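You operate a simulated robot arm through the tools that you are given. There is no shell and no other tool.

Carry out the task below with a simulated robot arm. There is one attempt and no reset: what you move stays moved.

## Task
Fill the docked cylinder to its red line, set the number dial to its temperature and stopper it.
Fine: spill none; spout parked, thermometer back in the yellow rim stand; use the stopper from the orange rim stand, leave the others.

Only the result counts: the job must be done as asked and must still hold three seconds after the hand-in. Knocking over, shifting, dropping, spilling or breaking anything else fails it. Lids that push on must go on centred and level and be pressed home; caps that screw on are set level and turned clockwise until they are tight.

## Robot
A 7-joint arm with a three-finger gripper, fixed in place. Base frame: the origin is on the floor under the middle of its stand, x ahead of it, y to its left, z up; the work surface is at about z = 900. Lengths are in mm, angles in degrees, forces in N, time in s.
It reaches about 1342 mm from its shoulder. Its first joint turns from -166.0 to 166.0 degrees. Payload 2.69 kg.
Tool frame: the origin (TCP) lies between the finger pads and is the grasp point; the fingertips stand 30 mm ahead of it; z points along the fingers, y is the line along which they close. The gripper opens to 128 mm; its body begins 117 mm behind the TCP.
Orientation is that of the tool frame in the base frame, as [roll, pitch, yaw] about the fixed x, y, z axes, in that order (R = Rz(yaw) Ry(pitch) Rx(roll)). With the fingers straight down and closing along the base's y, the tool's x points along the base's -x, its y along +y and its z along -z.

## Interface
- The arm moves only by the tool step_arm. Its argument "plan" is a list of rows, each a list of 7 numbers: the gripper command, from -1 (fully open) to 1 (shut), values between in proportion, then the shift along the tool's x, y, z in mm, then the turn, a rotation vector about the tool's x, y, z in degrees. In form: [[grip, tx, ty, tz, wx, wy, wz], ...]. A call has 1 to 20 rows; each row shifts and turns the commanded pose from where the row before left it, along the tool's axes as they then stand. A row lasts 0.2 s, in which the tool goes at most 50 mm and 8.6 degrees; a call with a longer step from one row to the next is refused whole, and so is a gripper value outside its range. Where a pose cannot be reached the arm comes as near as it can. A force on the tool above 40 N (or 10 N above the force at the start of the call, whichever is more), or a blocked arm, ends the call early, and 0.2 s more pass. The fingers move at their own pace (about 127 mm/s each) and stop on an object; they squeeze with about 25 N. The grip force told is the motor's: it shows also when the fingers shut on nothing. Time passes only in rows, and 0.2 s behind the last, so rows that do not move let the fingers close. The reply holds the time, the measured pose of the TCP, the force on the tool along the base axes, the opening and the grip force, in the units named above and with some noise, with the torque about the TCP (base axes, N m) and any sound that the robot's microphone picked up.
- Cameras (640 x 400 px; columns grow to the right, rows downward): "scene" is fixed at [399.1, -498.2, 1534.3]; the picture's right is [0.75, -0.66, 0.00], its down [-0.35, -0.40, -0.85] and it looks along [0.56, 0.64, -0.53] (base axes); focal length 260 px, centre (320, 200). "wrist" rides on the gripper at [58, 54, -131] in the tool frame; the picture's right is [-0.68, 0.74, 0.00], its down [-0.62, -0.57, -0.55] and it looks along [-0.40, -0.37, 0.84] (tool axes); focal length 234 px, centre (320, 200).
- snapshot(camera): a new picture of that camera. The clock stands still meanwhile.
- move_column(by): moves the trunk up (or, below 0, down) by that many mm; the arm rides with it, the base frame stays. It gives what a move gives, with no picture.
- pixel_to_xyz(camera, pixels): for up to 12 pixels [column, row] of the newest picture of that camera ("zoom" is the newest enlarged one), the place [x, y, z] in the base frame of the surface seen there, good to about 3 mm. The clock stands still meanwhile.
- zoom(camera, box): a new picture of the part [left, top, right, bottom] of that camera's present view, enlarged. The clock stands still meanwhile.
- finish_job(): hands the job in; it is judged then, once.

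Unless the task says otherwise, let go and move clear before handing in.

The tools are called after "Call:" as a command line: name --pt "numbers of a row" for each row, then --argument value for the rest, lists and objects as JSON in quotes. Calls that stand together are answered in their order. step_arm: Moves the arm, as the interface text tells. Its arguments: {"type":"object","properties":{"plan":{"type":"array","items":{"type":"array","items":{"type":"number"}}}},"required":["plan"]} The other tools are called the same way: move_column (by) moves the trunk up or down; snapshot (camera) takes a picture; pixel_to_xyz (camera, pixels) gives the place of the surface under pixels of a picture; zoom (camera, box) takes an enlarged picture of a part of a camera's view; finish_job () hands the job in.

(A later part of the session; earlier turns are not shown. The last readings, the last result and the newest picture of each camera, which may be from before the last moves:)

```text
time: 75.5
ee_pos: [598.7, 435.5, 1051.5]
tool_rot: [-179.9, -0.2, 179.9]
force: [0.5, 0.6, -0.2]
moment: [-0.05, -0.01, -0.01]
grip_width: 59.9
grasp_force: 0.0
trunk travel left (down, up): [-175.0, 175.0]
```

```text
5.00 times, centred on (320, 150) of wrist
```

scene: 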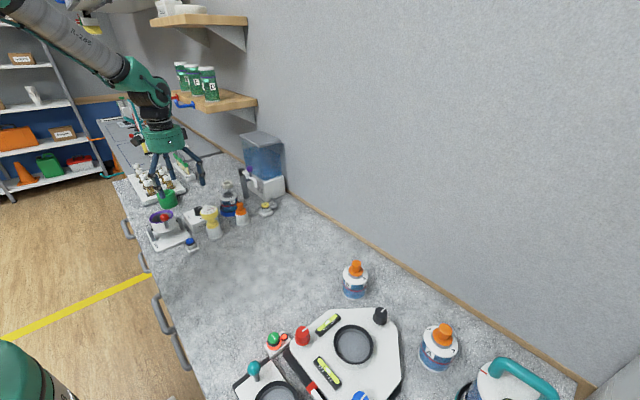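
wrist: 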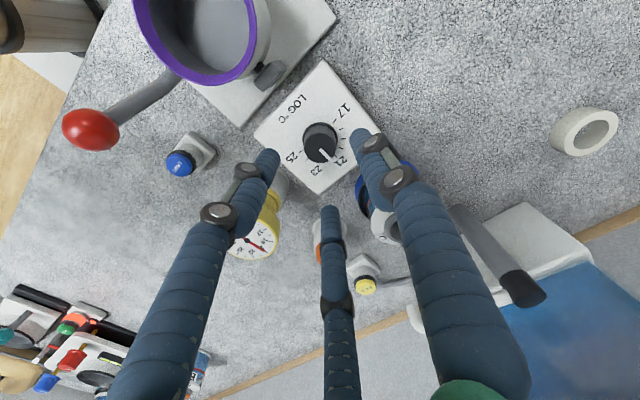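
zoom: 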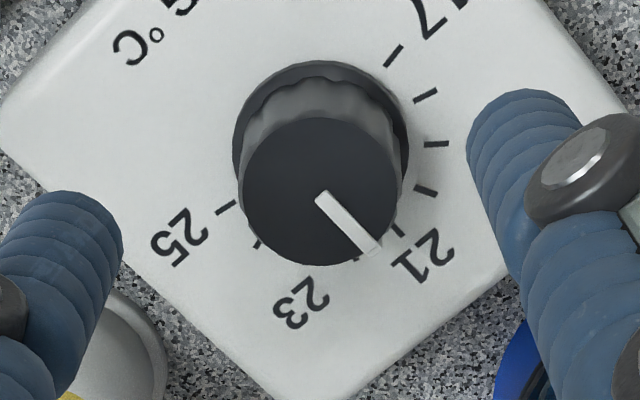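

Knob centre projects at (320.2,147.6); allowing for the camera bias, I shift (+1.2,−1.5) mm and lower, then re-check before closing.

Call:
step_arm --pt "0.06 -1.2 -1.5 25 0 0 0" --pt "0.06 0 0 25 0 0 0" --pt "0.06 0 0 10 0 0 0" --pt "0.06 0 0 0 0 0 0"

Call:
zoom --camera "wrist" --box '[270, 130, 370, 230]'

Call:
zoom --camera "scene" --box '[175, 175, 235, 235]'

```text
time: 76.5
ee_pos: [598.7, 433.1, 991.5]
tool_rot: [-179.9, -0.3, 180.0]
force: [0.1, -0.1, -0.3]
moment: [0.02, 0.02, -0.01]
grip_width: 60.1
grasp_force: 0.1
trunk travel left (down, up): [-175.0, 175.0]
```

```text
4.00 times, centred on (320, 180) of wrist
```

zoom: 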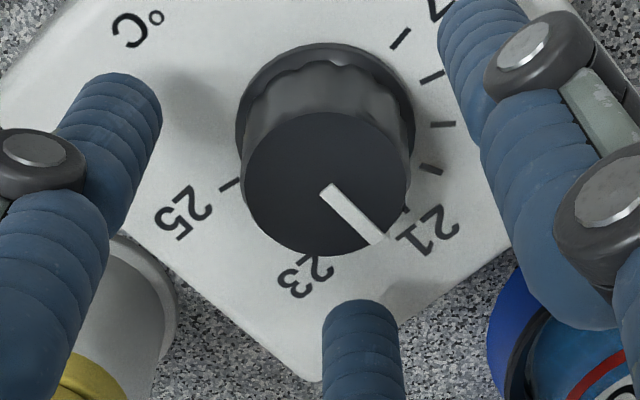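

```text
6.67 times, centred on (205, 205) of scene
```

zoom: 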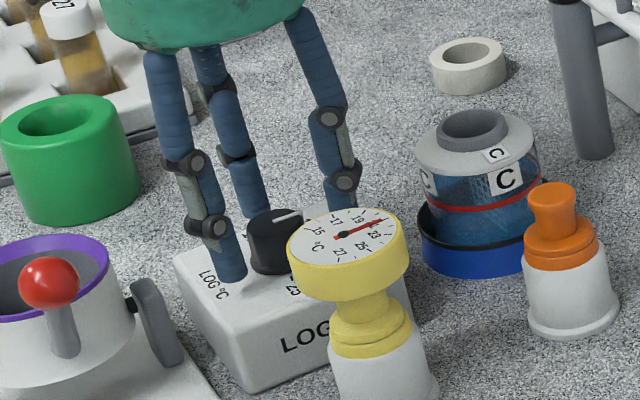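

At this closer range the knob is (+0.4,+1.6) mm from the axis. Correcting, lowering to z ≈ 983 and closing on the knob.

Call:
step_arm --pt "0.06 -0.4 1.5 0 0 0 0" --pt "0.06 0 0 8.5 0 0 0" --pt "0.06 0 0 0 0 0 0" --pt "0.4 0 0 0 0 0 0" --pt "1 0 0 0 0 0 0" --pt "1 0 0 0 0 0 0" --pt "1 0 0 0 0 0 0"

Call:
zoom --camera "wrist" --box '[270, 130, 370, 230]'

```text
time: 78.1
ee_pos: [599.9, 434.6, 982.5]
tool_rot: [-180.0, -0.2, 179.9]
force: [-1.5, 5.8, 0.5]
moment: [0.15, 0.09, -0.04]
grip_width: 31.0
grasp_force: 45.0
trunk travel left (down, up): [-175.0, 175.0]
```

```text
4.00 times, centred on (320, 180) of wrist
```

zoom: 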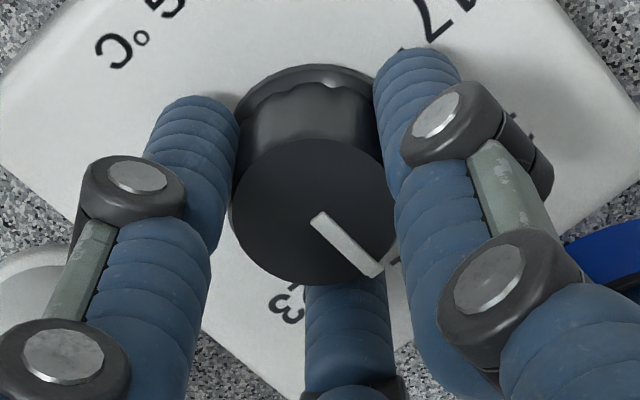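

Knob gripped (31 mm) with small side force. Turning +50° (CCW from above) in seven rows.

Call:
step_arm --pt "1 0 0 0 0 0 -7.1" --pt "1 0 0 0 0 0 -7.1" --pt "1 0 0 0 0 0 -7.1" --pt "1 0 0 0 0 0 -7.1" --pt "1 0 0 0 0 0 -7.1" --pt "1 0 0 0 0 0 -7.1" --pt "1 0 0 0 0 0 -7.1" --pt "1 0 0 0 0 0 0"

Call:
zoom --camera "wrist" --box '[270, 130, 370, 230]'

Call:
zoom --camera "scene" --box '[185, 185, 235, 235]'

```text
time: 79.9
ee_pos: [599.0, 434.4, 983.7]
tool_rot: [180.0, -0.2, -130.3]
force: [-11.6, 15.0, 5.5]
moment: [0.43, 0.42, -0.06]
grip_width: 30.4
grasp_force: 44.3
trunk travel left (down, up): [-175.0, 175.0]
```

```text
4.00 times, centred on (320, 180) of wrist
```

zoom: 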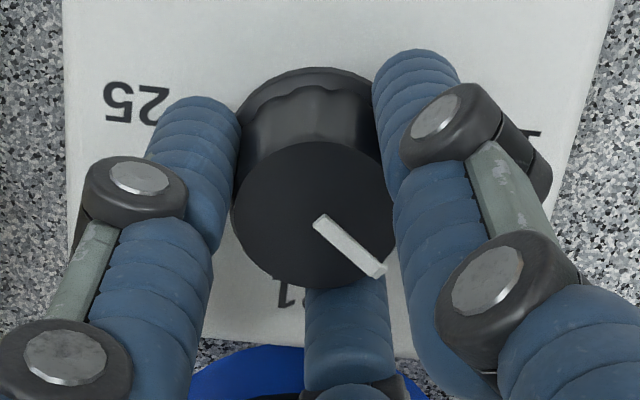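

```text
8.00 times, centred on (210, 210) of scene
```

zoom: 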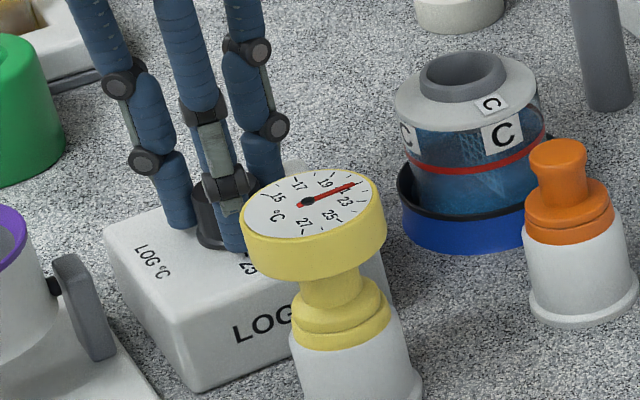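

The pointer turned with the tool. Releasing, rising, un-rotating and taking the overhead view again to verify.

Call:
step_arm --pt "0.4 0 0 0 0 0 0" --pt "0.06 0 0 0 0 0 0" --pt "0.06 0 0 0 0 0 0" --pt "0.06 0 0 -30 0 0 0" --pt "0.06 0 0 -48 0 0 0" --pt "-0.5 0 0 -49 0 0 0" --pt "-1 0 0 0 0 0 7.1" --pt "-1 0 0 0 0 0 7.1" --pt "-1 0 0 0 0 0 7.1" --pt "-1 0 0 0 0 0 7.1" --pt "-1 0 0 0 0 0 7.1" --pt "-1 0 0 0 0 0 7.1" --pt "-1 0 0 0 0 0 7.1" --pt "-1 -1.5 4 0 -5.6 6.05 0" --pt "-1 0 0 0 -5.6 6.05 0" --pt "-1 0 0 0 -5.6 6.05 0" --pt "-1 0 0 0 -5.6 6.05 0"

Call:
snapshot --camera "wrist"

Call:
zoom --camera "wrist" --box '[298, 180, 338, 220]'

```text
time: 83.5
ee_pos: [600.3, 440.5, 1109.6]
tool_rot: [156.3, -23.7, -175.0]
force: [-0.2, -0.1, 0.0]
moment: [-0.01, -0.04, 0.0]
grip_width: 127.9
grasp_force: 0.1
trunk travel left (down, up): [-175.0, 175.0]
```

```text
taken
```

wrist: 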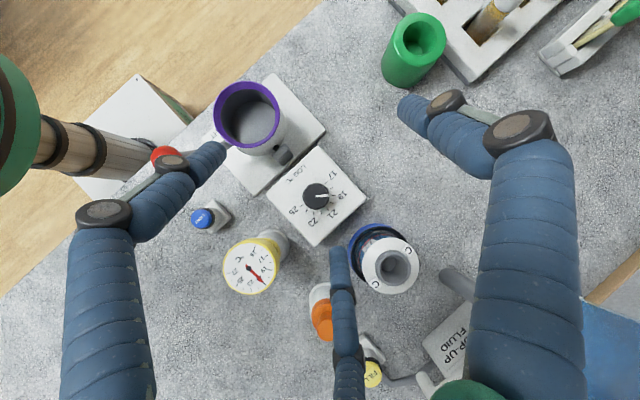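

```text
10.00 times, centred on (318, 200) of wrist
```

zoom: 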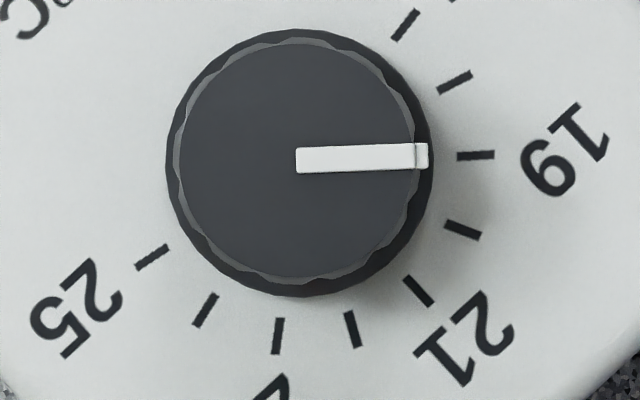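

Pointer at −2.2° and the 19 tick at −2.3°: the dial is set to 19. Next, the orange-rim stopper: moving the overhead view to it.

Call:
step_arm --pt "-1 -25.9 -20.7 -21.5 0 0 0" --pt "-1 -25.9 -20.7 -21.5 0 0 0" --pt "-1 -25.9 -20.7 -21.5 0 0 0" --pt "-1 -25.9 -20.7 -21.5 0 0 0" --pt "-1 0 0 0 0 0 0"

Call:
snapshot --camera "wrist"

Call:
zoom --camera "wrist" --box '[285, 165, 355, 235]'

```text
time: 84.7
ee_pos: [722.4, 337.6, 1108.5]
tool_rot: [156.3, -23.9, -175.1]
force: [-0.5, -0.8, -0.1]
moment: [0.09, 0.07, -0.02]
grip_width: 128.1
grasp_force: 0.0
trunk travel left (down, up): [-175.0, 175.0]
```

```text
taken
```

wrist: 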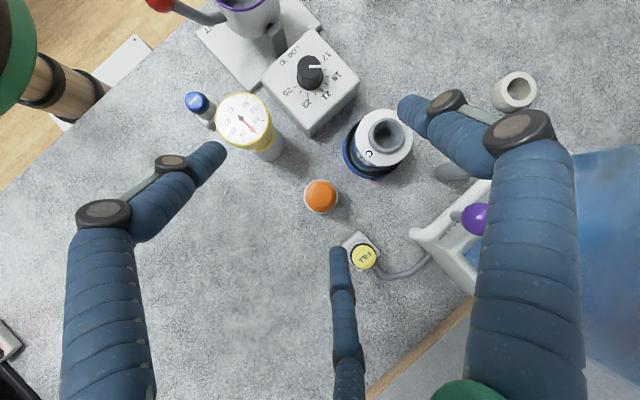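

```text
5.71 times, centred on (320, 200) of wrist
```

zoom: 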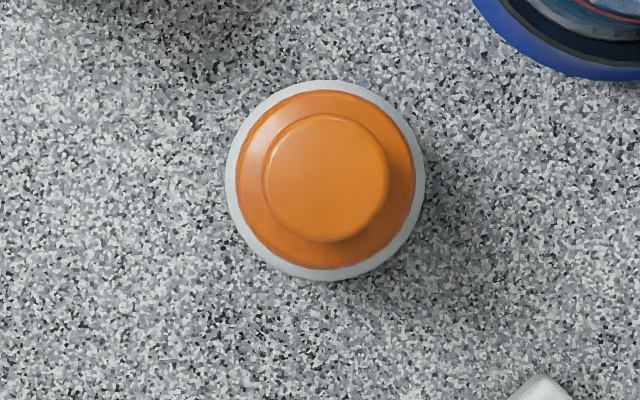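

Stopper seen from above: handle centre at zoom (326,179), giving ≈ (724,338). I'll query heights of handle top and flange.

Call:
pixel_to_xyz --camera "zoom" --pixels '[[326, 179], [300, 170], [350, 200], [250, 180], [325, 255], [400, 190], [255, 215], [380, 240], [330, 100], [326, 150], [326, 210], [290, 190]]'

Call:
zoom --camera "scene" --box '[230, 195, 250, 220]'

Call:
pixel_to_xyz --camera "zoom" --pixels '[[300, 120], [300, 155], [300, 190], [300, 205], [300, 215], [300, 225], [300, 235], [300, 245], [300, 255], [300, 270]]'

```text
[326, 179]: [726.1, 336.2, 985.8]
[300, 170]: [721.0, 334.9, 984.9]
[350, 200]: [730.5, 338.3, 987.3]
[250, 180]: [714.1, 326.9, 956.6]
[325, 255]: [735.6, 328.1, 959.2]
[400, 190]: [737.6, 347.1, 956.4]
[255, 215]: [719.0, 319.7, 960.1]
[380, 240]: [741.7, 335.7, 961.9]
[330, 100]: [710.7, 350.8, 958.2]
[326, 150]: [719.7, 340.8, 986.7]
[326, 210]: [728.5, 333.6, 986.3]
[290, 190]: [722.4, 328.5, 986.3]
```

```text
16.00 times, centred on (240, 208) of scene
```

zoom: 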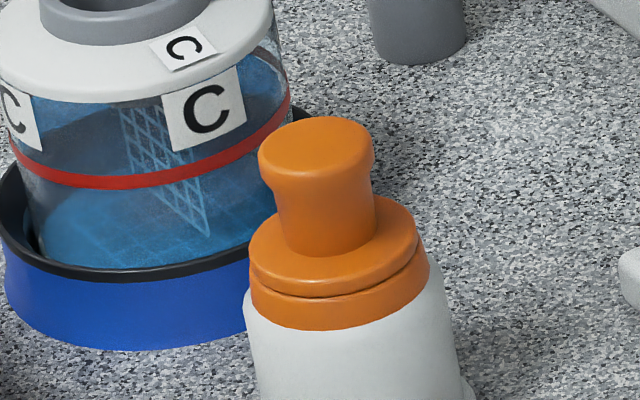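

```text
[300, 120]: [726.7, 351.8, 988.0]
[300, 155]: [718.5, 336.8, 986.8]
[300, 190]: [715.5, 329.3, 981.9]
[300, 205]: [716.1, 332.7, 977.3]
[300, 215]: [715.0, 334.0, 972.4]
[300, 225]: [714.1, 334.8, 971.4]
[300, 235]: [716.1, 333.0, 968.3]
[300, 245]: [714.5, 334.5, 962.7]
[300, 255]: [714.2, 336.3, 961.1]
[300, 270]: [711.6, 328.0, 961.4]
```

Handle top z ≈ 986.5, flange top ≈ 960.5, centre ≈ (724.7,337.5). Straightening and lowering above the stopper with a 52 mm opening.

Call:
step_arm --pt "-0.5 0 0 0 5.6 -6.05 0" --pt "0.2 0 0 0 5.6 -6.05 0" --pt "0.2 0 0 0 5.6 -6.05 0" --pt "0.2 0 0 0 5.6 -6.05 0" --pt "0.2 -2.3 0 0 0 0 0" --pt "0.2 0 0 40 0 0 0" --pt "0.2 0 0 40 0 0 0" --pt "0.2 0 0 0 0 0 0"

Call:
zoom --camera "wrist" --box '[270, 130, 370, 230]'

Call:
zoom --camera "scene" --box '[215, 175, 265, 225]'

```text
time: 86.5
ee_pos: [724.4, 337.5, 1028.6]
tool_rot: [-179.8, -0.1, 179.9]
force: [-0.2, 0.3, -1.3]
moment: [0.0, 0.07, -0.02]
grip_width: 51.2
grasp_force: 0.1
trunk travel left (down, up): [-175.0, 175.0]
```

```text
4.00 times, centred on (320, 180) of wrist
```

zoom: 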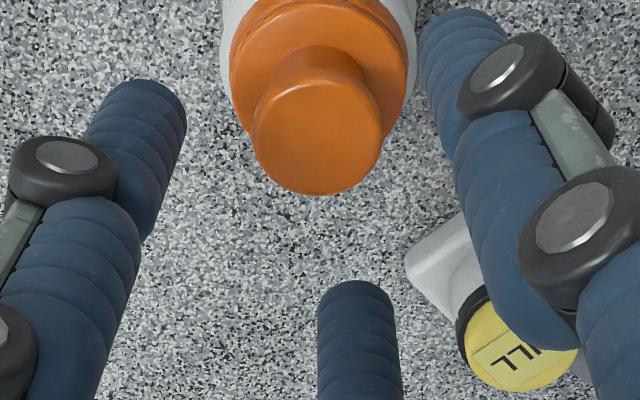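

```text
8.00 times, centred on (240, 200) of scene
```

zoom: 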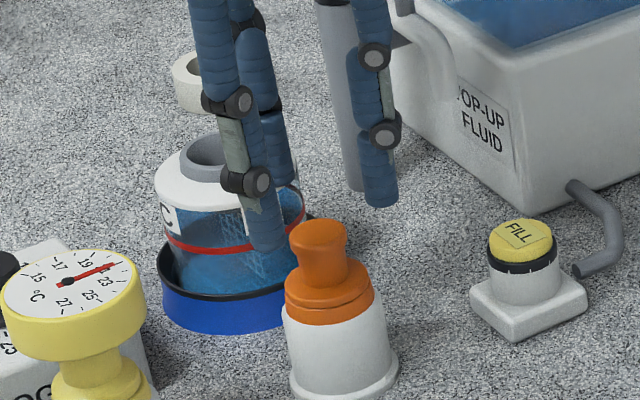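

Handle centre (319.4,163.5) matches the expected axis within 1 mm. Lowering to z ≈ 995 and gripping the handle.

Call:
step_arm --pt "0.2 0 -0.4 15 0 0 0" --pt "0.2 0 0 12 0 0 0" --pt "0.2 0 0 6 0 0 0" --pt "0.2 0 0 0 0 0 0" --pt "1 0 0 0 0 0 0" --pt "1 0 0 0 0 0 0" --pt "1 0 0 0 0 0 0"

Call:
zoom --camera "wrist" --box '[270, 130, 370, 230]'

Call:
zoom --camera "scene" --box '[225, 180, 255, 220]'

```text
time: 88.1
ee_pos: [724.9, 337.7, 996.8]
tool_rot: [-179.8, -0.2, 180.0]
force: [0.0, 0.9, 0.3]
moment: [0.03, -0.03, 0.01]
grip_width: 21.5
grasp_force: 25.0
trunk travel left (down, up): [-175.0, 175.0]
```

```text
4.00 times, centred on (320, 180) of wrist
```

zoom: 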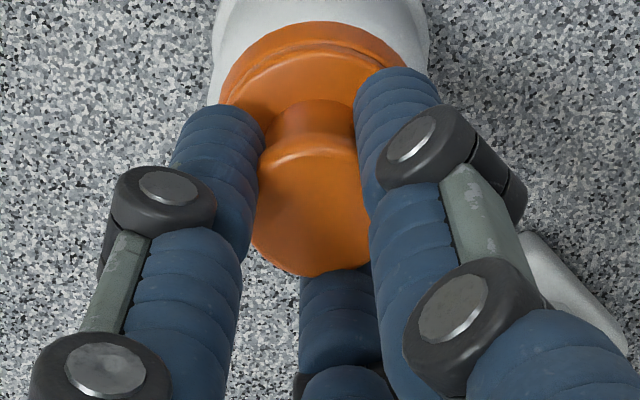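

```text
10.00 times, centred on (240, 200) of scene
```

zoom: 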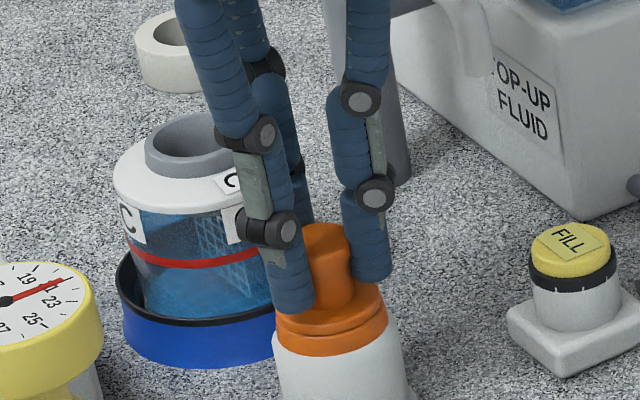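

Gripped the waist below the flare (21.5 mm) – a secure hold. Lifting the stopper straight out.

Call:
step_arm --pt "1 0 0 -5 0 0 0" --pt "1 0 0 -8 0 0 0" --pt "1 0 0 -15 0 0 0" --pt "1 0 0 -22 0 0 0" --pt "1 0 0 -25 0 0 0" --pt "1 0 0 -25 0 0 0" --pt "1 0 0 0 0 0 0"

Call:
zoom --camera "scene" --box '[210, 155, 260, 220]'

Call:
snapshot --camera "wrist"

```text
time: 89.7
ee_pos: [725.3, 338.0, 1097.6]
tool_rot: [-179.7, -0.2, 180.0]
force: [0.3, 0.2, -0.5]
moment: [0.02, -0.01, 0.0]
grip_width: 21.6
grasp_force: 25.1
trunk travel left (down, up): [-175.0, 175.0]
```

```text
6.15 times, centred on (235, 188) of scene
```

zoom: 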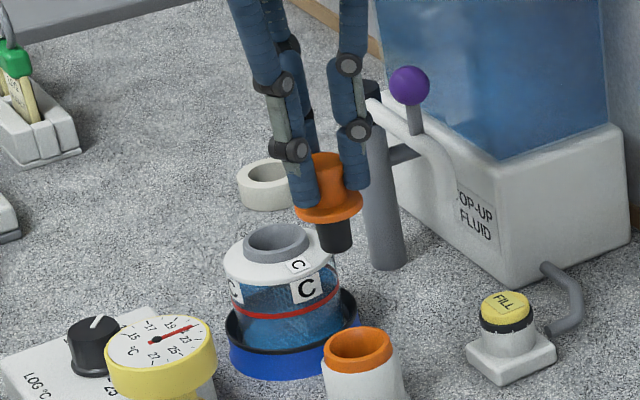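

```text
taken
```

wrist: 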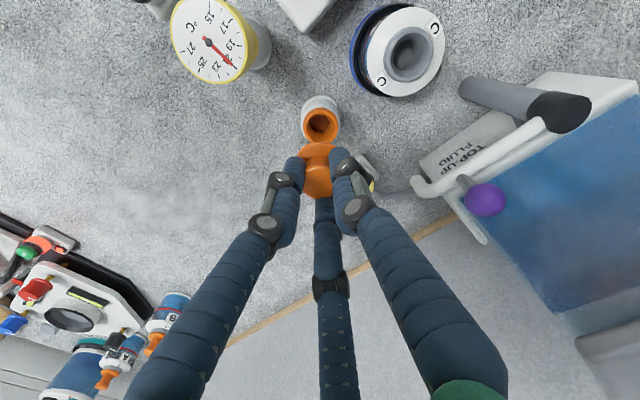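

The stopper (with black rubber plug) is out cleanly. Moving it over the neck (+105 mm in y) at this height.

Call:
step_arm --pt "1 0 35 0 0 0 0" --pt "1 0 35 0 0 0 0" --pt "1 0 35 0 0 0 0" --pt "1 0 0 0 0 0 0" --pt "1 0 0 20 0 0 0" --pt "1 0 0 12 0 0 0" --pt "1 0 0 0 0 0 0"

Call:
zoom --camera "scene" --box '[218, 180, 238, 203]'

Call:
zoom --camera "wrist" --box '[270, 100, 370, 200]'

```text
time: 91.3
ee_pos: [726.2, 443.7, 1064.2]
tool_rot: [-180.0, -0.2, 179.9]
force: [0.5, -0.2, -1.5]
moment: [0.0, 0.0, -0.04]
grip_width: 21.7
grasp_force: 25.4
trunk travel left (down, up): [-175.0, 175.0]
```

```text
16.00 times, centred on (228, 192) of scene
```

zoom: 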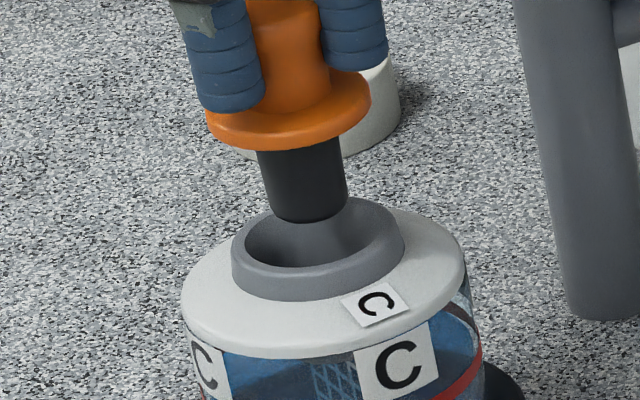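

```text
4.00 times, centred on (320, 150) of wrist
```

zoom: 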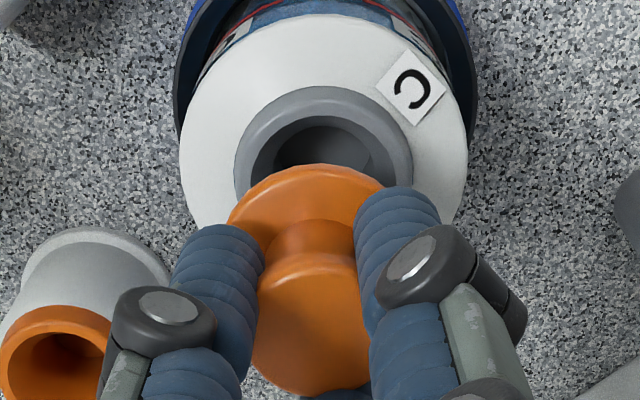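

Plug bottom and neck look laterally aligned (x ≈ 318 after projecting). I'll check depth alignment with point queries on plug and neck.

Call:
zoom --camera "scene" --box '[218, 180, 238, 203]'

Call:
pixel_to_xyz --camera "zoom" --pixels '[[300, 170], [302, 185], [304, 200], [306, 212], [306, 218], [280, 195], [330, 195], [300, 160], [250, 130], [290, 140], [340, 125], [290, 125]]'

Call:
pixel_to_xyz --camera "zoom" --pixels '[[240, 245], [255, 225], [275, 208], [365, 205], [385, 215], [395, 232], [385, 250], [360, 262], [330, 268], [300, 272], [270, 270], [250, 262]]'

```text
16.00 times, centred on (228, 192) of scene
```

zoom: 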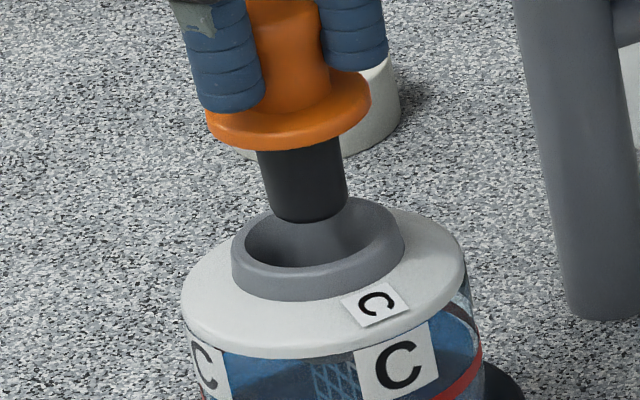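

```text
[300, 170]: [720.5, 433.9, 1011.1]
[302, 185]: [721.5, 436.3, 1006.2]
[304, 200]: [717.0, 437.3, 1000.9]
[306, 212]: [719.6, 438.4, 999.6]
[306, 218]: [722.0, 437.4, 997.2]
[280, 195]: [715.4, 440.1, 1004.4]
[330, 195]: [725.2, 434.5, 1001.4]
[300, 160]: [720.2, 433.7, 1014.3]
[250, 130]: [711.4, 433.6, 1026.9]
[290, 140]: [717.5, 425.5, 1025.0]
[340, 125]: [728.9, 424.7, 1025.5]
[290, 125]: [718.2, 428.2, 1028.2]
```

```text
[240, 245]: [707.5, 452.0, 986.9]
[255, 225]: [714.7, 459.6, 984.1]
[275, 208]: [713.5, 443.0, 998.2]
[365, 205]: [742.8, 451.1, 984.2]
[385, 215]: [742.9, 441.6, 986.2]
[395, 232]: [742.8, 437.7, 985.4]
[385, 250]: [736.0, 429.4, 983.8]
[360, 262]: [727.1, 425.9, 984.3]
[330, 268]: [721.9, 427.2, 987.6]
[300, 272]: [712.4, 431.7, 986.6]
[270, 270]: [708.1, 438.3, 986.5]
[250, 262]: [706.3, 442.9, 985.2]
```

Depth fits give neck centre ≈ (725.2,444.3) and the plug within ~1–2 mm of it. Lowering slowly with force checks as the plug enters.

Call:
step_arm --pt "1 0 0 5 0 0 0" --pt "1 0 0 5 0 0 0" --pt "1 0 0 4 0 0 0" --pt "1 0 0 0 0 0 0"

Call:
zoom --camera "scene" --box '[218, 180, 238, 203]'

```text
time: 92.3
ee_pos: [725.3, 443.7, 1050.5]
tool_rot: [-179.9, -0.2, 179.9]
force: [0.5, 0.7, -0.6]
moment: [-0.01, 0.02, 0.0]
grip_width: 21.5
grasp_force: 25.0
trunk travel left (down, up): [-175.0, 175.0]
```

```text
16.00 times, centred on (228, 192) of scene
```

zoom: 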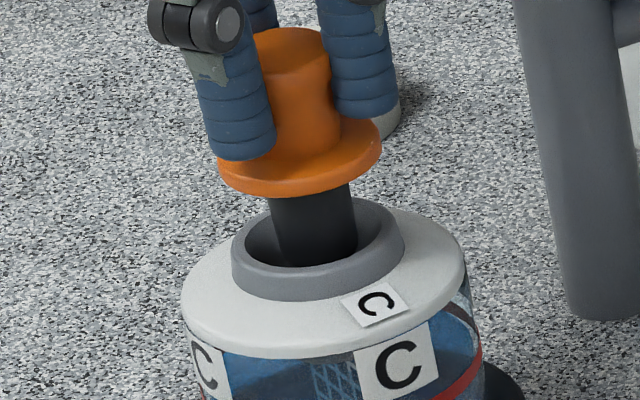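

The plug is entering centred (316 vs neck 318 px). Continuing down in small steps, watching force.

Call:
step_arm --pt "1 0 0 3 0 0 0" --pt "1 0 0 3 0 0 0" --pt "1 0 0 3 0 0 0" --pt "1 0 0 0 0 0 0"

Call:
zoom --camera "scene" --box '[218, 180, 238, 203]'

```text
time: 93.3
ee_pos: [725.4, 444.1, 1041.6]
tool_rot: [-179.9, -0.2, 179.8]
force: [0.2, 0.5, -0.4]
moment: [0.0, -0.01, 0.06]
grip_width: 21.7
grasp_force: 24.7
trunk travel left (down, up): [-175.0, 175.0]
```

```text
16.00 times, centred on (228, 192) of scene
```

zoom: 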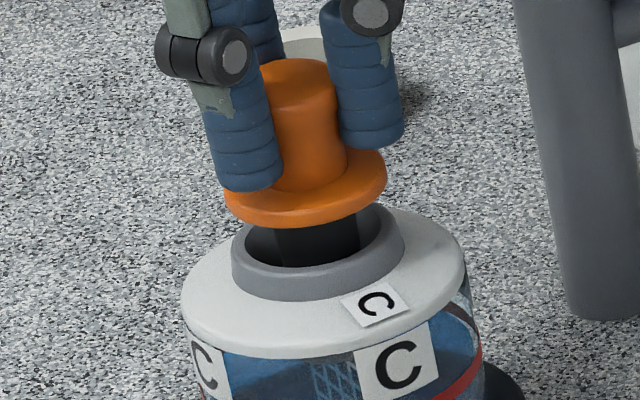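

No contact force yet; plug is well inside. Lowering further toward the seat at z ≈ 1028.

Call:
step_arm --pt "1 0 0 3 0 0 0" --pt "1 0 0 3 0 0 0" --pt "1 0 0 2 0 0 0" --pt "1 0 0 0 0 0 0"

Call:
zoom --camera "scene" --box '[218, 180, 238, 203]'

```text
time: 94.3
ee_pos: [724.8, 442.3, 1033.6]
tool_rot: [-179.9, -0.2, 179.9]
force: [0.4, -0.1, -0.5]
moment: [-0.01, 0.01, -0.02]
grip_width: 21.7
grasp_force: 25.3
trunk travel left (down, up): [-175.0, 175.0]
```

```text
16.00 times, centred on (228, 192) of scene
```

zoom: 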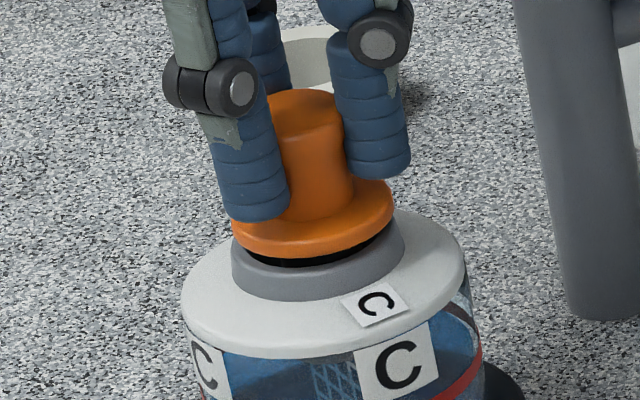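

About 5 mm remain, flange centred over the neck. Lowering to contact.

Call:
step_arm --pt "1 0 0 2 0 0 0" --pt "1 0 0 2 0 0 0" --pt "1 0 0 1.5 0 0 0" --pt "1 0 0 0 0 0 0"

Call:
zoom --camera "scene" --box '[218, 180, 238, 203]'

```text
time: 95.3
ee_pos: [725.4, 443.3, 1028.3]
tool_rot: [-179.9, -0.1, 179.9]
force: [-1.4, -0.1, 4.8]
moment: [0.03, -0.01, 0.01]
grip_width: 21.6
grasp_force: 25.3
trunk travel left (down, up): [-175.0, 175.0]
```

```text
16.00 times, centred on (228, 192) of scene
```

zoom: 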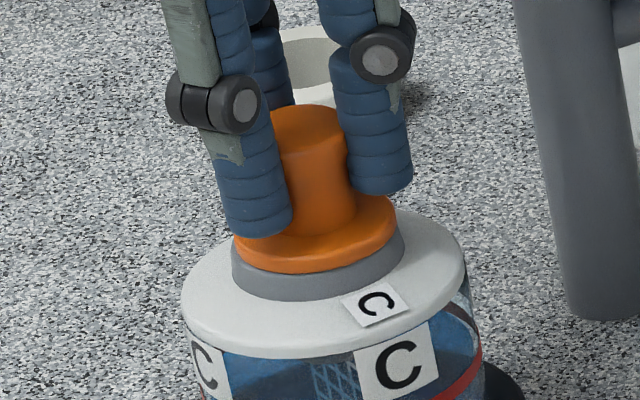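

Contact at ~5 N with the flange on the neck. Pressing down further to push it home and listening for a click.

Call:
step_arm --pt "1 0 0 1.5 0 0 0" --pt "1 0 0 1.5 0 0 0" --pt "1 0 0 0 0 0 0"

Call:
zoom --camera "scene" --box '[218, 180, 238, 203]'

```text
time: 96.1
ee_pos: [725.4, 442.7, 1027.3]
tool_rot: [-180.0, 0.0, 179.9]
force: [-1.3, -2.3, 25.7]
moment: [-0.01, 0.06, -0.05]
grip_width: 21.6
grasp_force: 25.1
trunk travel left (down, up): [-175.0, 175.0]
```

```text
16.00 times, centred on (228, 192) of scene
```

zoom: 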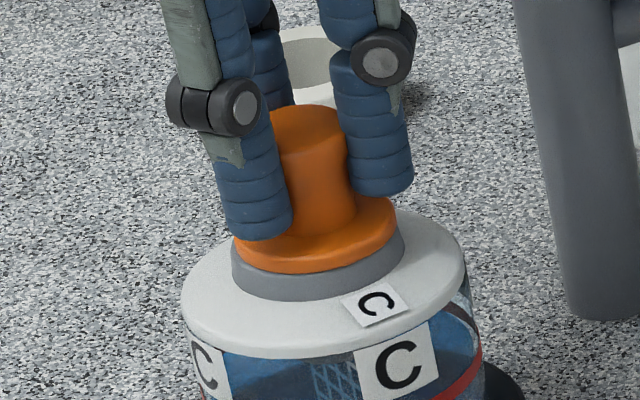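

26 N with no further travel: flange hard on the neck. One slightly firmer push, then relax, release and rise.

Call:
step_arm --pt "1 0 0 0.8 0 0 0" --pt "1 0 0 0 0 0 0"

Call:
step_arm --pt "1 0 0 -2 0 0 0" --pt "1 0 0 -1.5 0 0 0" --pt "1 0 0 0 0 0 0"

Call:
zoom --camera "scene" --box '[218, 180, 238, 203]'

```text
time: 96.7
ee_pos: [725.0, 443.4, 1025.7]
tool_rot: [-179.9, 0.0, 179.9]
force: [3.3, 1.1, 25.8]
moment: [0.09, -0.17, -0.11]
grip_width: 21.3
grasp_force: 24.7
trunk travel left (down, up): [-175.0, 175.0]
```

```text
time: 97.5
ee_pos: [723.3, 442.4, 1024.3]
tool_rot: [-179.8, -0.3, 179.9]
force: [-0.8, 0.3, 3.0]
moment: [0.09, -0.02, 0.05]
grip_width: 21.5
grasp_force: 25.3
trunk travel left (down, up): [-175.0, 175.0]
```

```text
16.00 times, centred on (228, 192) of scene
```

zoom: 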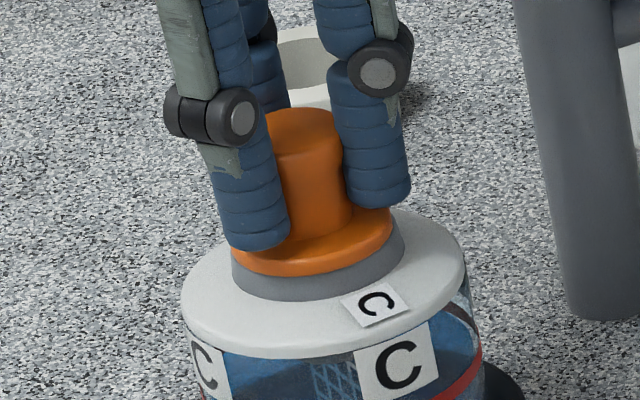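

The fingers slid slightly down the handle, and the flange went marginally lower. Releasing and rising to inspect.

Call:
step_arm --pt "0.5 0 0 0 0 0 0" --pt "0.2 0 0 0 0 0 0" --pt "0.2 0 0 0 0 0 0" --pt "0.2 0 0 -20 0 0 0" --pt "0.2 0 0 -35 0 0 0" --pt "0.2 0 0 -35 0 0 0"

Call:
zoom --camera "scene" --box '[218, 180, 238, 203]'

Call:
zoom --camera "wrist" --box '[270, 90, 370, 190]'

```text
time: 98.9
ee_pos: [723.7, 444.8, 1117.6]
tool_rot: [-179.8, -0.3, 179.9]
force: [-0.4, -0.2, 0.4]
moment: [0.02, -0.02, -0.03]
grip_width: 51.3
grasp_force: 0.2
trunk travel left (down, up): [-175.0, 175.0]
```

```text
16.00 times, centred on (228, 192) of scene
```

zoom: 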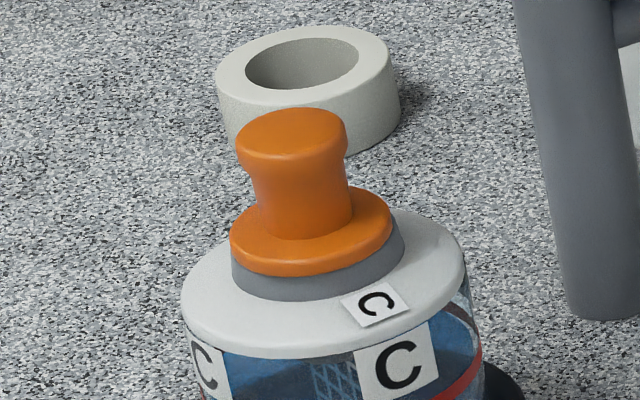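

```text
4.00 times, centred on (320, 140) of wrist
```

zoom: 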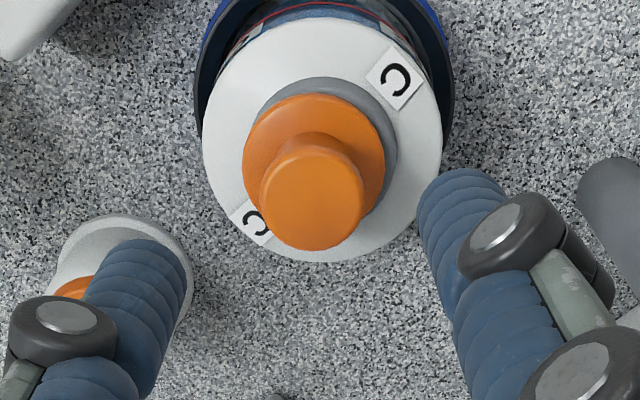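

The stopper looks upright but its flange (231–390) seems shifted relative to the neck (232–405). I'll take the straight-down view to judge how centred it is.

Call:
step_arm --pt "-0.3 0 0 0 -5.6 6.05 0" --pt "-1 0 0 0 -5.6 6.05 0" --pt "-1 0 0 0 -5.6 6.05 0" --pt "-1 0 0 0 -5.6 6.05 0" --pt "-1 0 0 0 0 0 0"

Call:
zoom --camera "wrist" --box '[285, 165, 355, 235]'

Call:
snapshot --camera "wrist"

```text
time: 100.1
ee_pos: [726.3, 443.7, 1117.5]
tool_rot: [156.3, -23.8, -175.2]
force: [0.7, 0.9, 0.3]
moment: [0.02, 0.04, 0.06]
grip_width: 128.1
grasp_force: 0.1
trunk travel left (down, up): [-175.0, 175.0]
```

```text
5.71 times, centred on (320, 200) of wrist
```

zoom: 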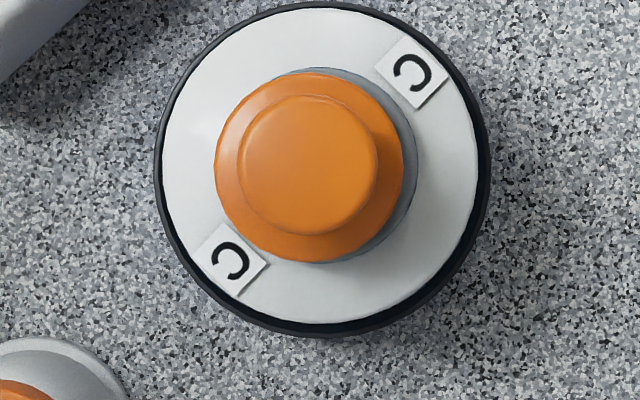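

```text
taken
```

wrist: 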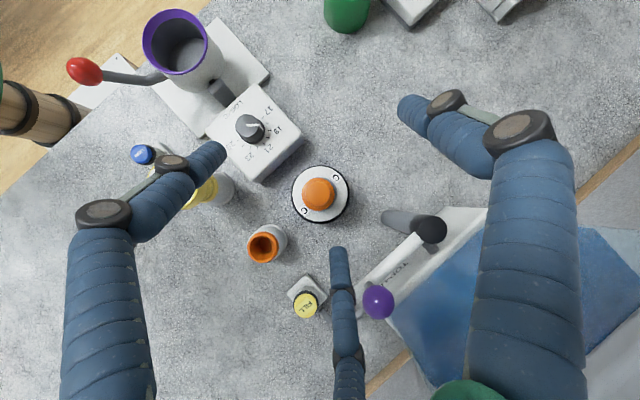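

From above the stopper is level, but its centre is ≈2.5 mm off the neck axis (flange centre (309,168) vs expected (320.5,165)). I'll check its height before re-centring it.

Call:
zoom --camera "wrist" --box '[285, 165, 355, 235]'

Call:
pixel_to_xyz --camera "zoom" --pixels '[[308, 165], [290, 150], [325, 180], [300, 190], [226, 175], [300, 250], [392, 190], [340, 245], [230, 200], [411, 170], [405, 210], [345, 72]]'

Call:
pixel_to_xyz --camera "zoom" --pixels '[[190, 140], [450, 180], [320, 290], [300, 40], [440, 110], [200, 220], [230, 100], [420, 260]]'

```text
5.71 times, centred on (320, 200) of wrist
```

zoom: 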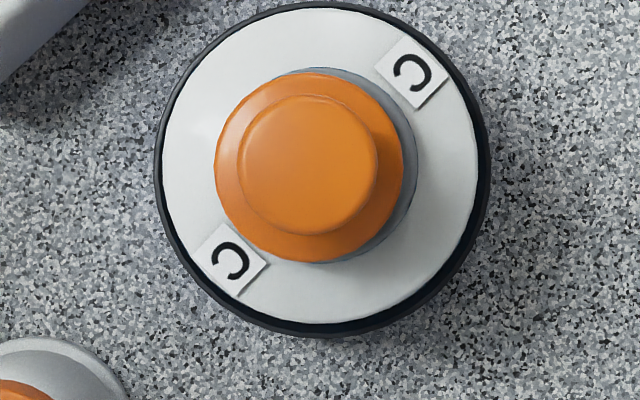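

```text
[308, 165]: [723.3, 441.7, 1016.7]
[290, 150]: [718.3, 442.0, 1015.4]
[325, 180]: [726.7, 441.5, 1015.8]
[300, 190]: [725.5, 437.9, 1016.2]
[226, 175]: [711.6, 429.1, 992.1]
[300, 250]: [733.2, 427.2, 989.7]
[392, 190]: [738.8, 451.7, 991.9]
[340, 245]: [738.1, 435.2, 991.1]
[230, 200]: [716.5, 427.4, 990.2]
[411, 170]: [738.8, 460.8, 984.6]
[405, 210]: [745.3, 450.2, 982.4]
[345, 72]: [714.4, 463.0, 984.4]
```

```text
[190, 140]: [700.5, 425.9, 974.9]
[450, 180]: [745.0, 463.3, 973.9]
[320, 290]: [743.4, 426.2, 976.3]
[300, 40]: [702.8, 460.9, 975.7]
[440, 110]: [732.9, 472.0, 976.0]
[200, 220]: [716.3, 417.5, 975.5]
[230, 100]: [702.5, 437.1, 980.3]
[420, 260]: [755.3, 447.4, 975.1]
```

It is fully seated (handle top z ≈1016, flange top ≈991 = contact), but ~2.5 mm off axis. I'll regrip the handle, raise it a touch, shift by about (+1.0,+2.3) mm and set it down again.

Call:
step_arm --pt "-0.5 0 0 0 5.6 -6.05 0" --pt "0.2 0 0 0 5.6 -6.05 0" --pt "0.2 0 0 0 5.6 -6.05 0" --pt "0.2 0 0 0 5.6 -6.05 0" --pt "0.2 1 -0.4 0 0 0 0" --pt "0.2 0 0 30 0 0 0" --pt "0.2 0 0 30 0 0 0" --pt "0.2 0 0 0 0 0 0"

Call:
zoom --camera "wrist" --box '[270, 120, 370, 220]'

```text
time: 101.9
ee_pos: [724.8, 443.8, 1054.8]
tool_rot: [-179.8, -0.2, 180.0]
force: [-0.1, 0.7, 0.0]
moment: [-0.05, -0.01, 0.02]
grip_width: 51.0
grasp_force: 0.1
trunk travel left (down, up): [-175.0, 175.0]
```

```text
4.00 times, centred on (320, 170) of wrist
```

zoom: 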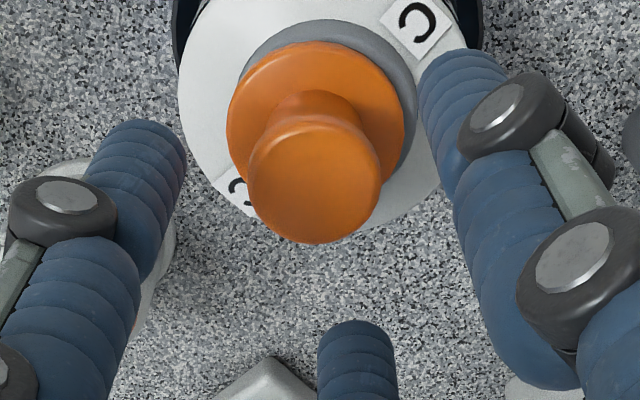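

Handle is ~1 mm from the tool axis in the helpful direction. Lowering, gripping, lifting 2 mm, shifting (+0.3,+1.5) and lowering again.

Call:
step_arm --pt "0.2 0 0 15 0 0 0" --pt "0.2 0 0 11.5 0 0 0" --pt "0.2 0 0 0 0 0 0" --pt "1 0 0 0 0 0 0" --pt "1 0 0 0 0 0 0" --pt "1 0 0 0 0 0 0"

Call:
zoom --camera "scene" --box '[218, 180, 238, 203]'

```text
time: 103.3
ee_pos: [724.8, 443.9, 1030.9]
tool_rot: [-179.9, -0.2, 179.9]
force: [-0.2, -1.0, 0.3]
moment: [0.02, -0.03, 0.02]
grip_width: 21.4
grasp_force: 25.2
trunk travel left (down, up): [-175.0, 175.0]
```

```text
16.00 times, centred on (228, 192) of scene
```

zoom: 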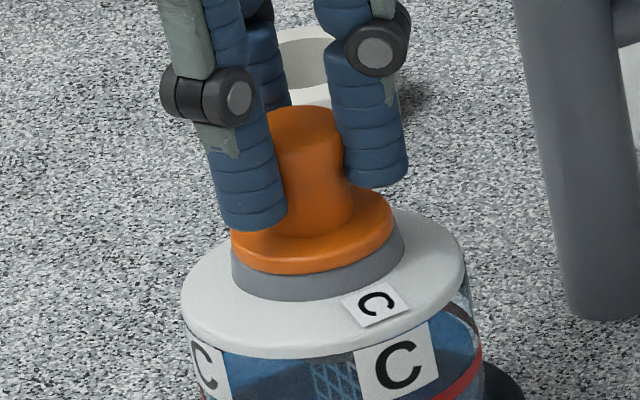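

Combining the views, the remaining offset is roughly (−0.4,−1.0) mm. Lifting 2 mm, shifting (+0.4,+1.0), and lowering back to a light contact.

Call:
step_arm --pt "1 0 0 -2.5 0 0 0" --pt "1 -0.4 1.0 0 0 0 0" --pt "1 0 0 0 0 0 0" --pt "1 0 0 1.5 0 0 0" --pt "1 0 0 1.0 0 0 0" --pt "1 0 0 0 0 0 0"

Call:
zoom --camera "scene" --box '[218, 180, 238, 203]'

```text
time: 104.7
ee_pos: [724.3, 444.5, 1030.9]
tool_rot: [-179.8, -0.2, 179.9]
force: [-0.2, 0.2, 0.3]
moment: [0.0, -0.02, -0.02]
grip_width: 21.6
grasp_force: 24.8
trunk travel left (down, up): [-175.0, 175.0]
```

```text
16.00 times, centred on (228, 192) of scene
```

zoom: 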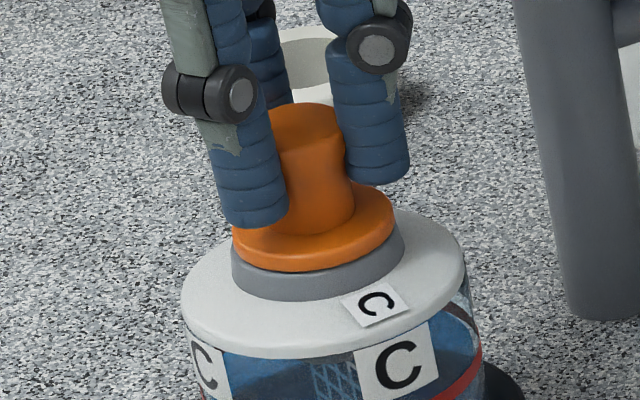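

Flange now sits 232–394 with its front edge moved back. Pressing lightly until ~8–10 N, then releasing.

Call:
step_arm --pt "1 0 0 1.0 0 0 0" --pt "1 0 0 0.8 0 0 0" --pt "1 0 0 0 0 0 0"

```text
time: 105.5
ee_pos: [724.7, 443.3, 1031.1]
tool_rot: [-179.9, -0.1, 180.0]
force: [0.4, -2.6, 8.0]
moment: [0.04, -0.06, 0.01]
grip_width: 21.3
grasp_force: 25.2
trunk travel left (down, up): [-175.0, 175.0]
```

8 N contact. Opening gently and rising for the overhead check.

Call:
step_arm --pt "0.6 0 0 0 0 0 0" --pt "0.2 0 0 0 0 0 0" --pt "0.2 0 0 0 0 0 0" --pt "0.2 0 0 -20 0 0 0" --pt "0.2 0 0 -35 0 0 0" --pt "-0.3 0 0 -32 0 0 0" --pt "-1 0 0 0 -5.6 6.05 0" --pt "-1 0 0 0 -5.6 6.05 0" --pt "-1 0 0 0 -5.6 6.05 0" --pt "-1 0 0 0 -5.6 6.05 0" --pt "-1 0 0 0 0 0 0"

Call:
zoom --camera "wrist" --box '[285, 165, 355, 235]'

Call:
zoom --camera "scene" --box '[218, 180, 238, 203]'

```text
time: 107.9
ee_pos: [726.2, 445.4, 1114.9]
tool_rot: [156.3, -23.9, -175.1]
force: [0.6, 0.0, -0.4]
moment: [0.04, 0.06, 0.01]
grip_width: 128.2
grasp_force: 0.1
trunk travel left (down, up): [-175.0, 175.0]
```

```text
5.71 times, centred on (320, 200) of wrist
```

zoom: 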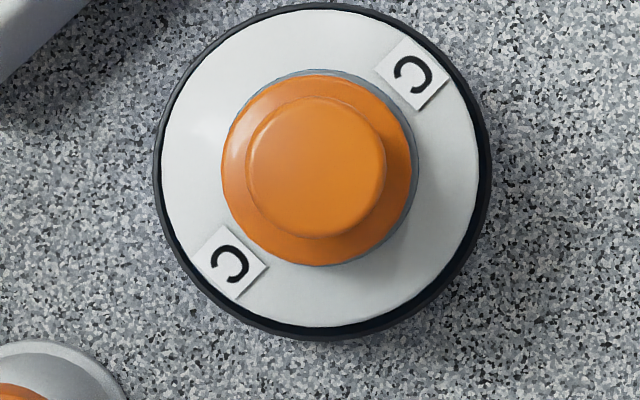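

```text
16.00 times, centred on (228, 192) of scene
```

zoom: 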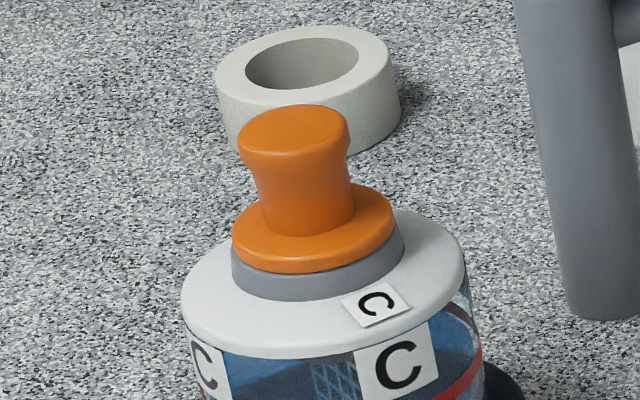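

Now the flange centre (317,171) is within ~1 mm of the neck axis – well centred. I'll close the fingers and press straight down on the handle top to make sure it is home.

Call:
step_arm --pt "1 0 0 0 5.6 -6.05 0" --pt "1 0 0 0 5.6 -6.05 0" --pt "1 0 0 0 5.6 -6.05 0" --pt "1 0 0 0 5.6 -6.05 0" --pt "1 0 0 0 0 0 0" --pt "1 0 0 30 0 0 0" --pt "1 0 0 30 0 0 0" --pt "1 0 0 0 0 0 0"

Call:
zoom --camera "scene" --box '[218, 175, 238, 200]'

Call:
snapshot --camera "wrist"

```text
time: 109.7
ee_pos: [724.5, 444.1, 1056.2]
tool_rot: [-179.9, -0.1, 179.9]
force: [0.1, -1.3, -0.4]
moment: [-0.03, 0.04, -0.03]
grip_width: 2.3
grasp_force: 25.3
trunk travel left (down, up): [-175.0, 175.0]
```

```text
16.00 times, centred on (228, 188) of scene
```

zoom: 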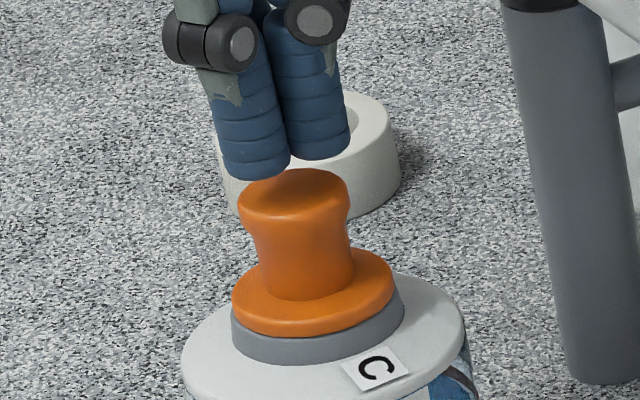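

```text
taken
```

wrist: 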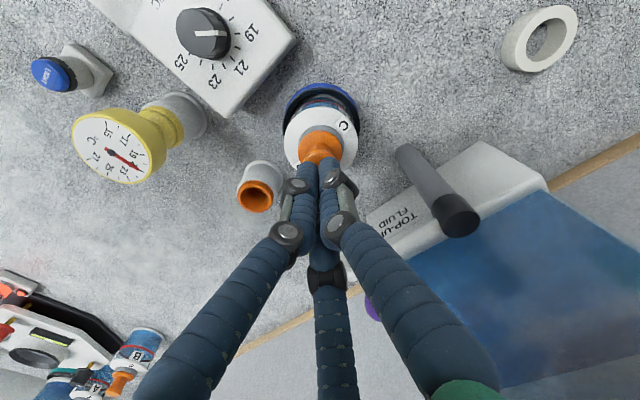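

Fingertips are right above the handle. Lowering gently to contact and pressing.

Call:
step_arm --pt "1 0 0 8 0 0 0" --pt "1 0 0 5 0 0 0" --pt "1 0 0 2 0 0 0"

Call:
step_arm --pt "1 0 0 1.5 0 0 0" --pt "1 0 0 0 0 0 0"

```text
time: 110.5
ee_pos: [724.0, 444.2, 1044.7]
tool_rot: [179.9, 0.0, 179.9]
force: [-4.1, -1.7, 20.3]
moment: [-0.05, 0.11, -0.01]
grip_width: 6.1
grasp_force: 25.0
trunk travel left (down, up): [-175.0, 175.0]
```

```text
time: 111.1
ee_pos: [724.5, 444.5, 1043.7]
tool_rot: [-180.0, 0.1, 179.9]
force: [-2.8, 0.0, 39.7]
moment: [-0.04, 0.14, 0.01]
grip_width: 6.5
grasp_force: 25.3
trunk travel left (down, up): [-175.0, 175.0]
```

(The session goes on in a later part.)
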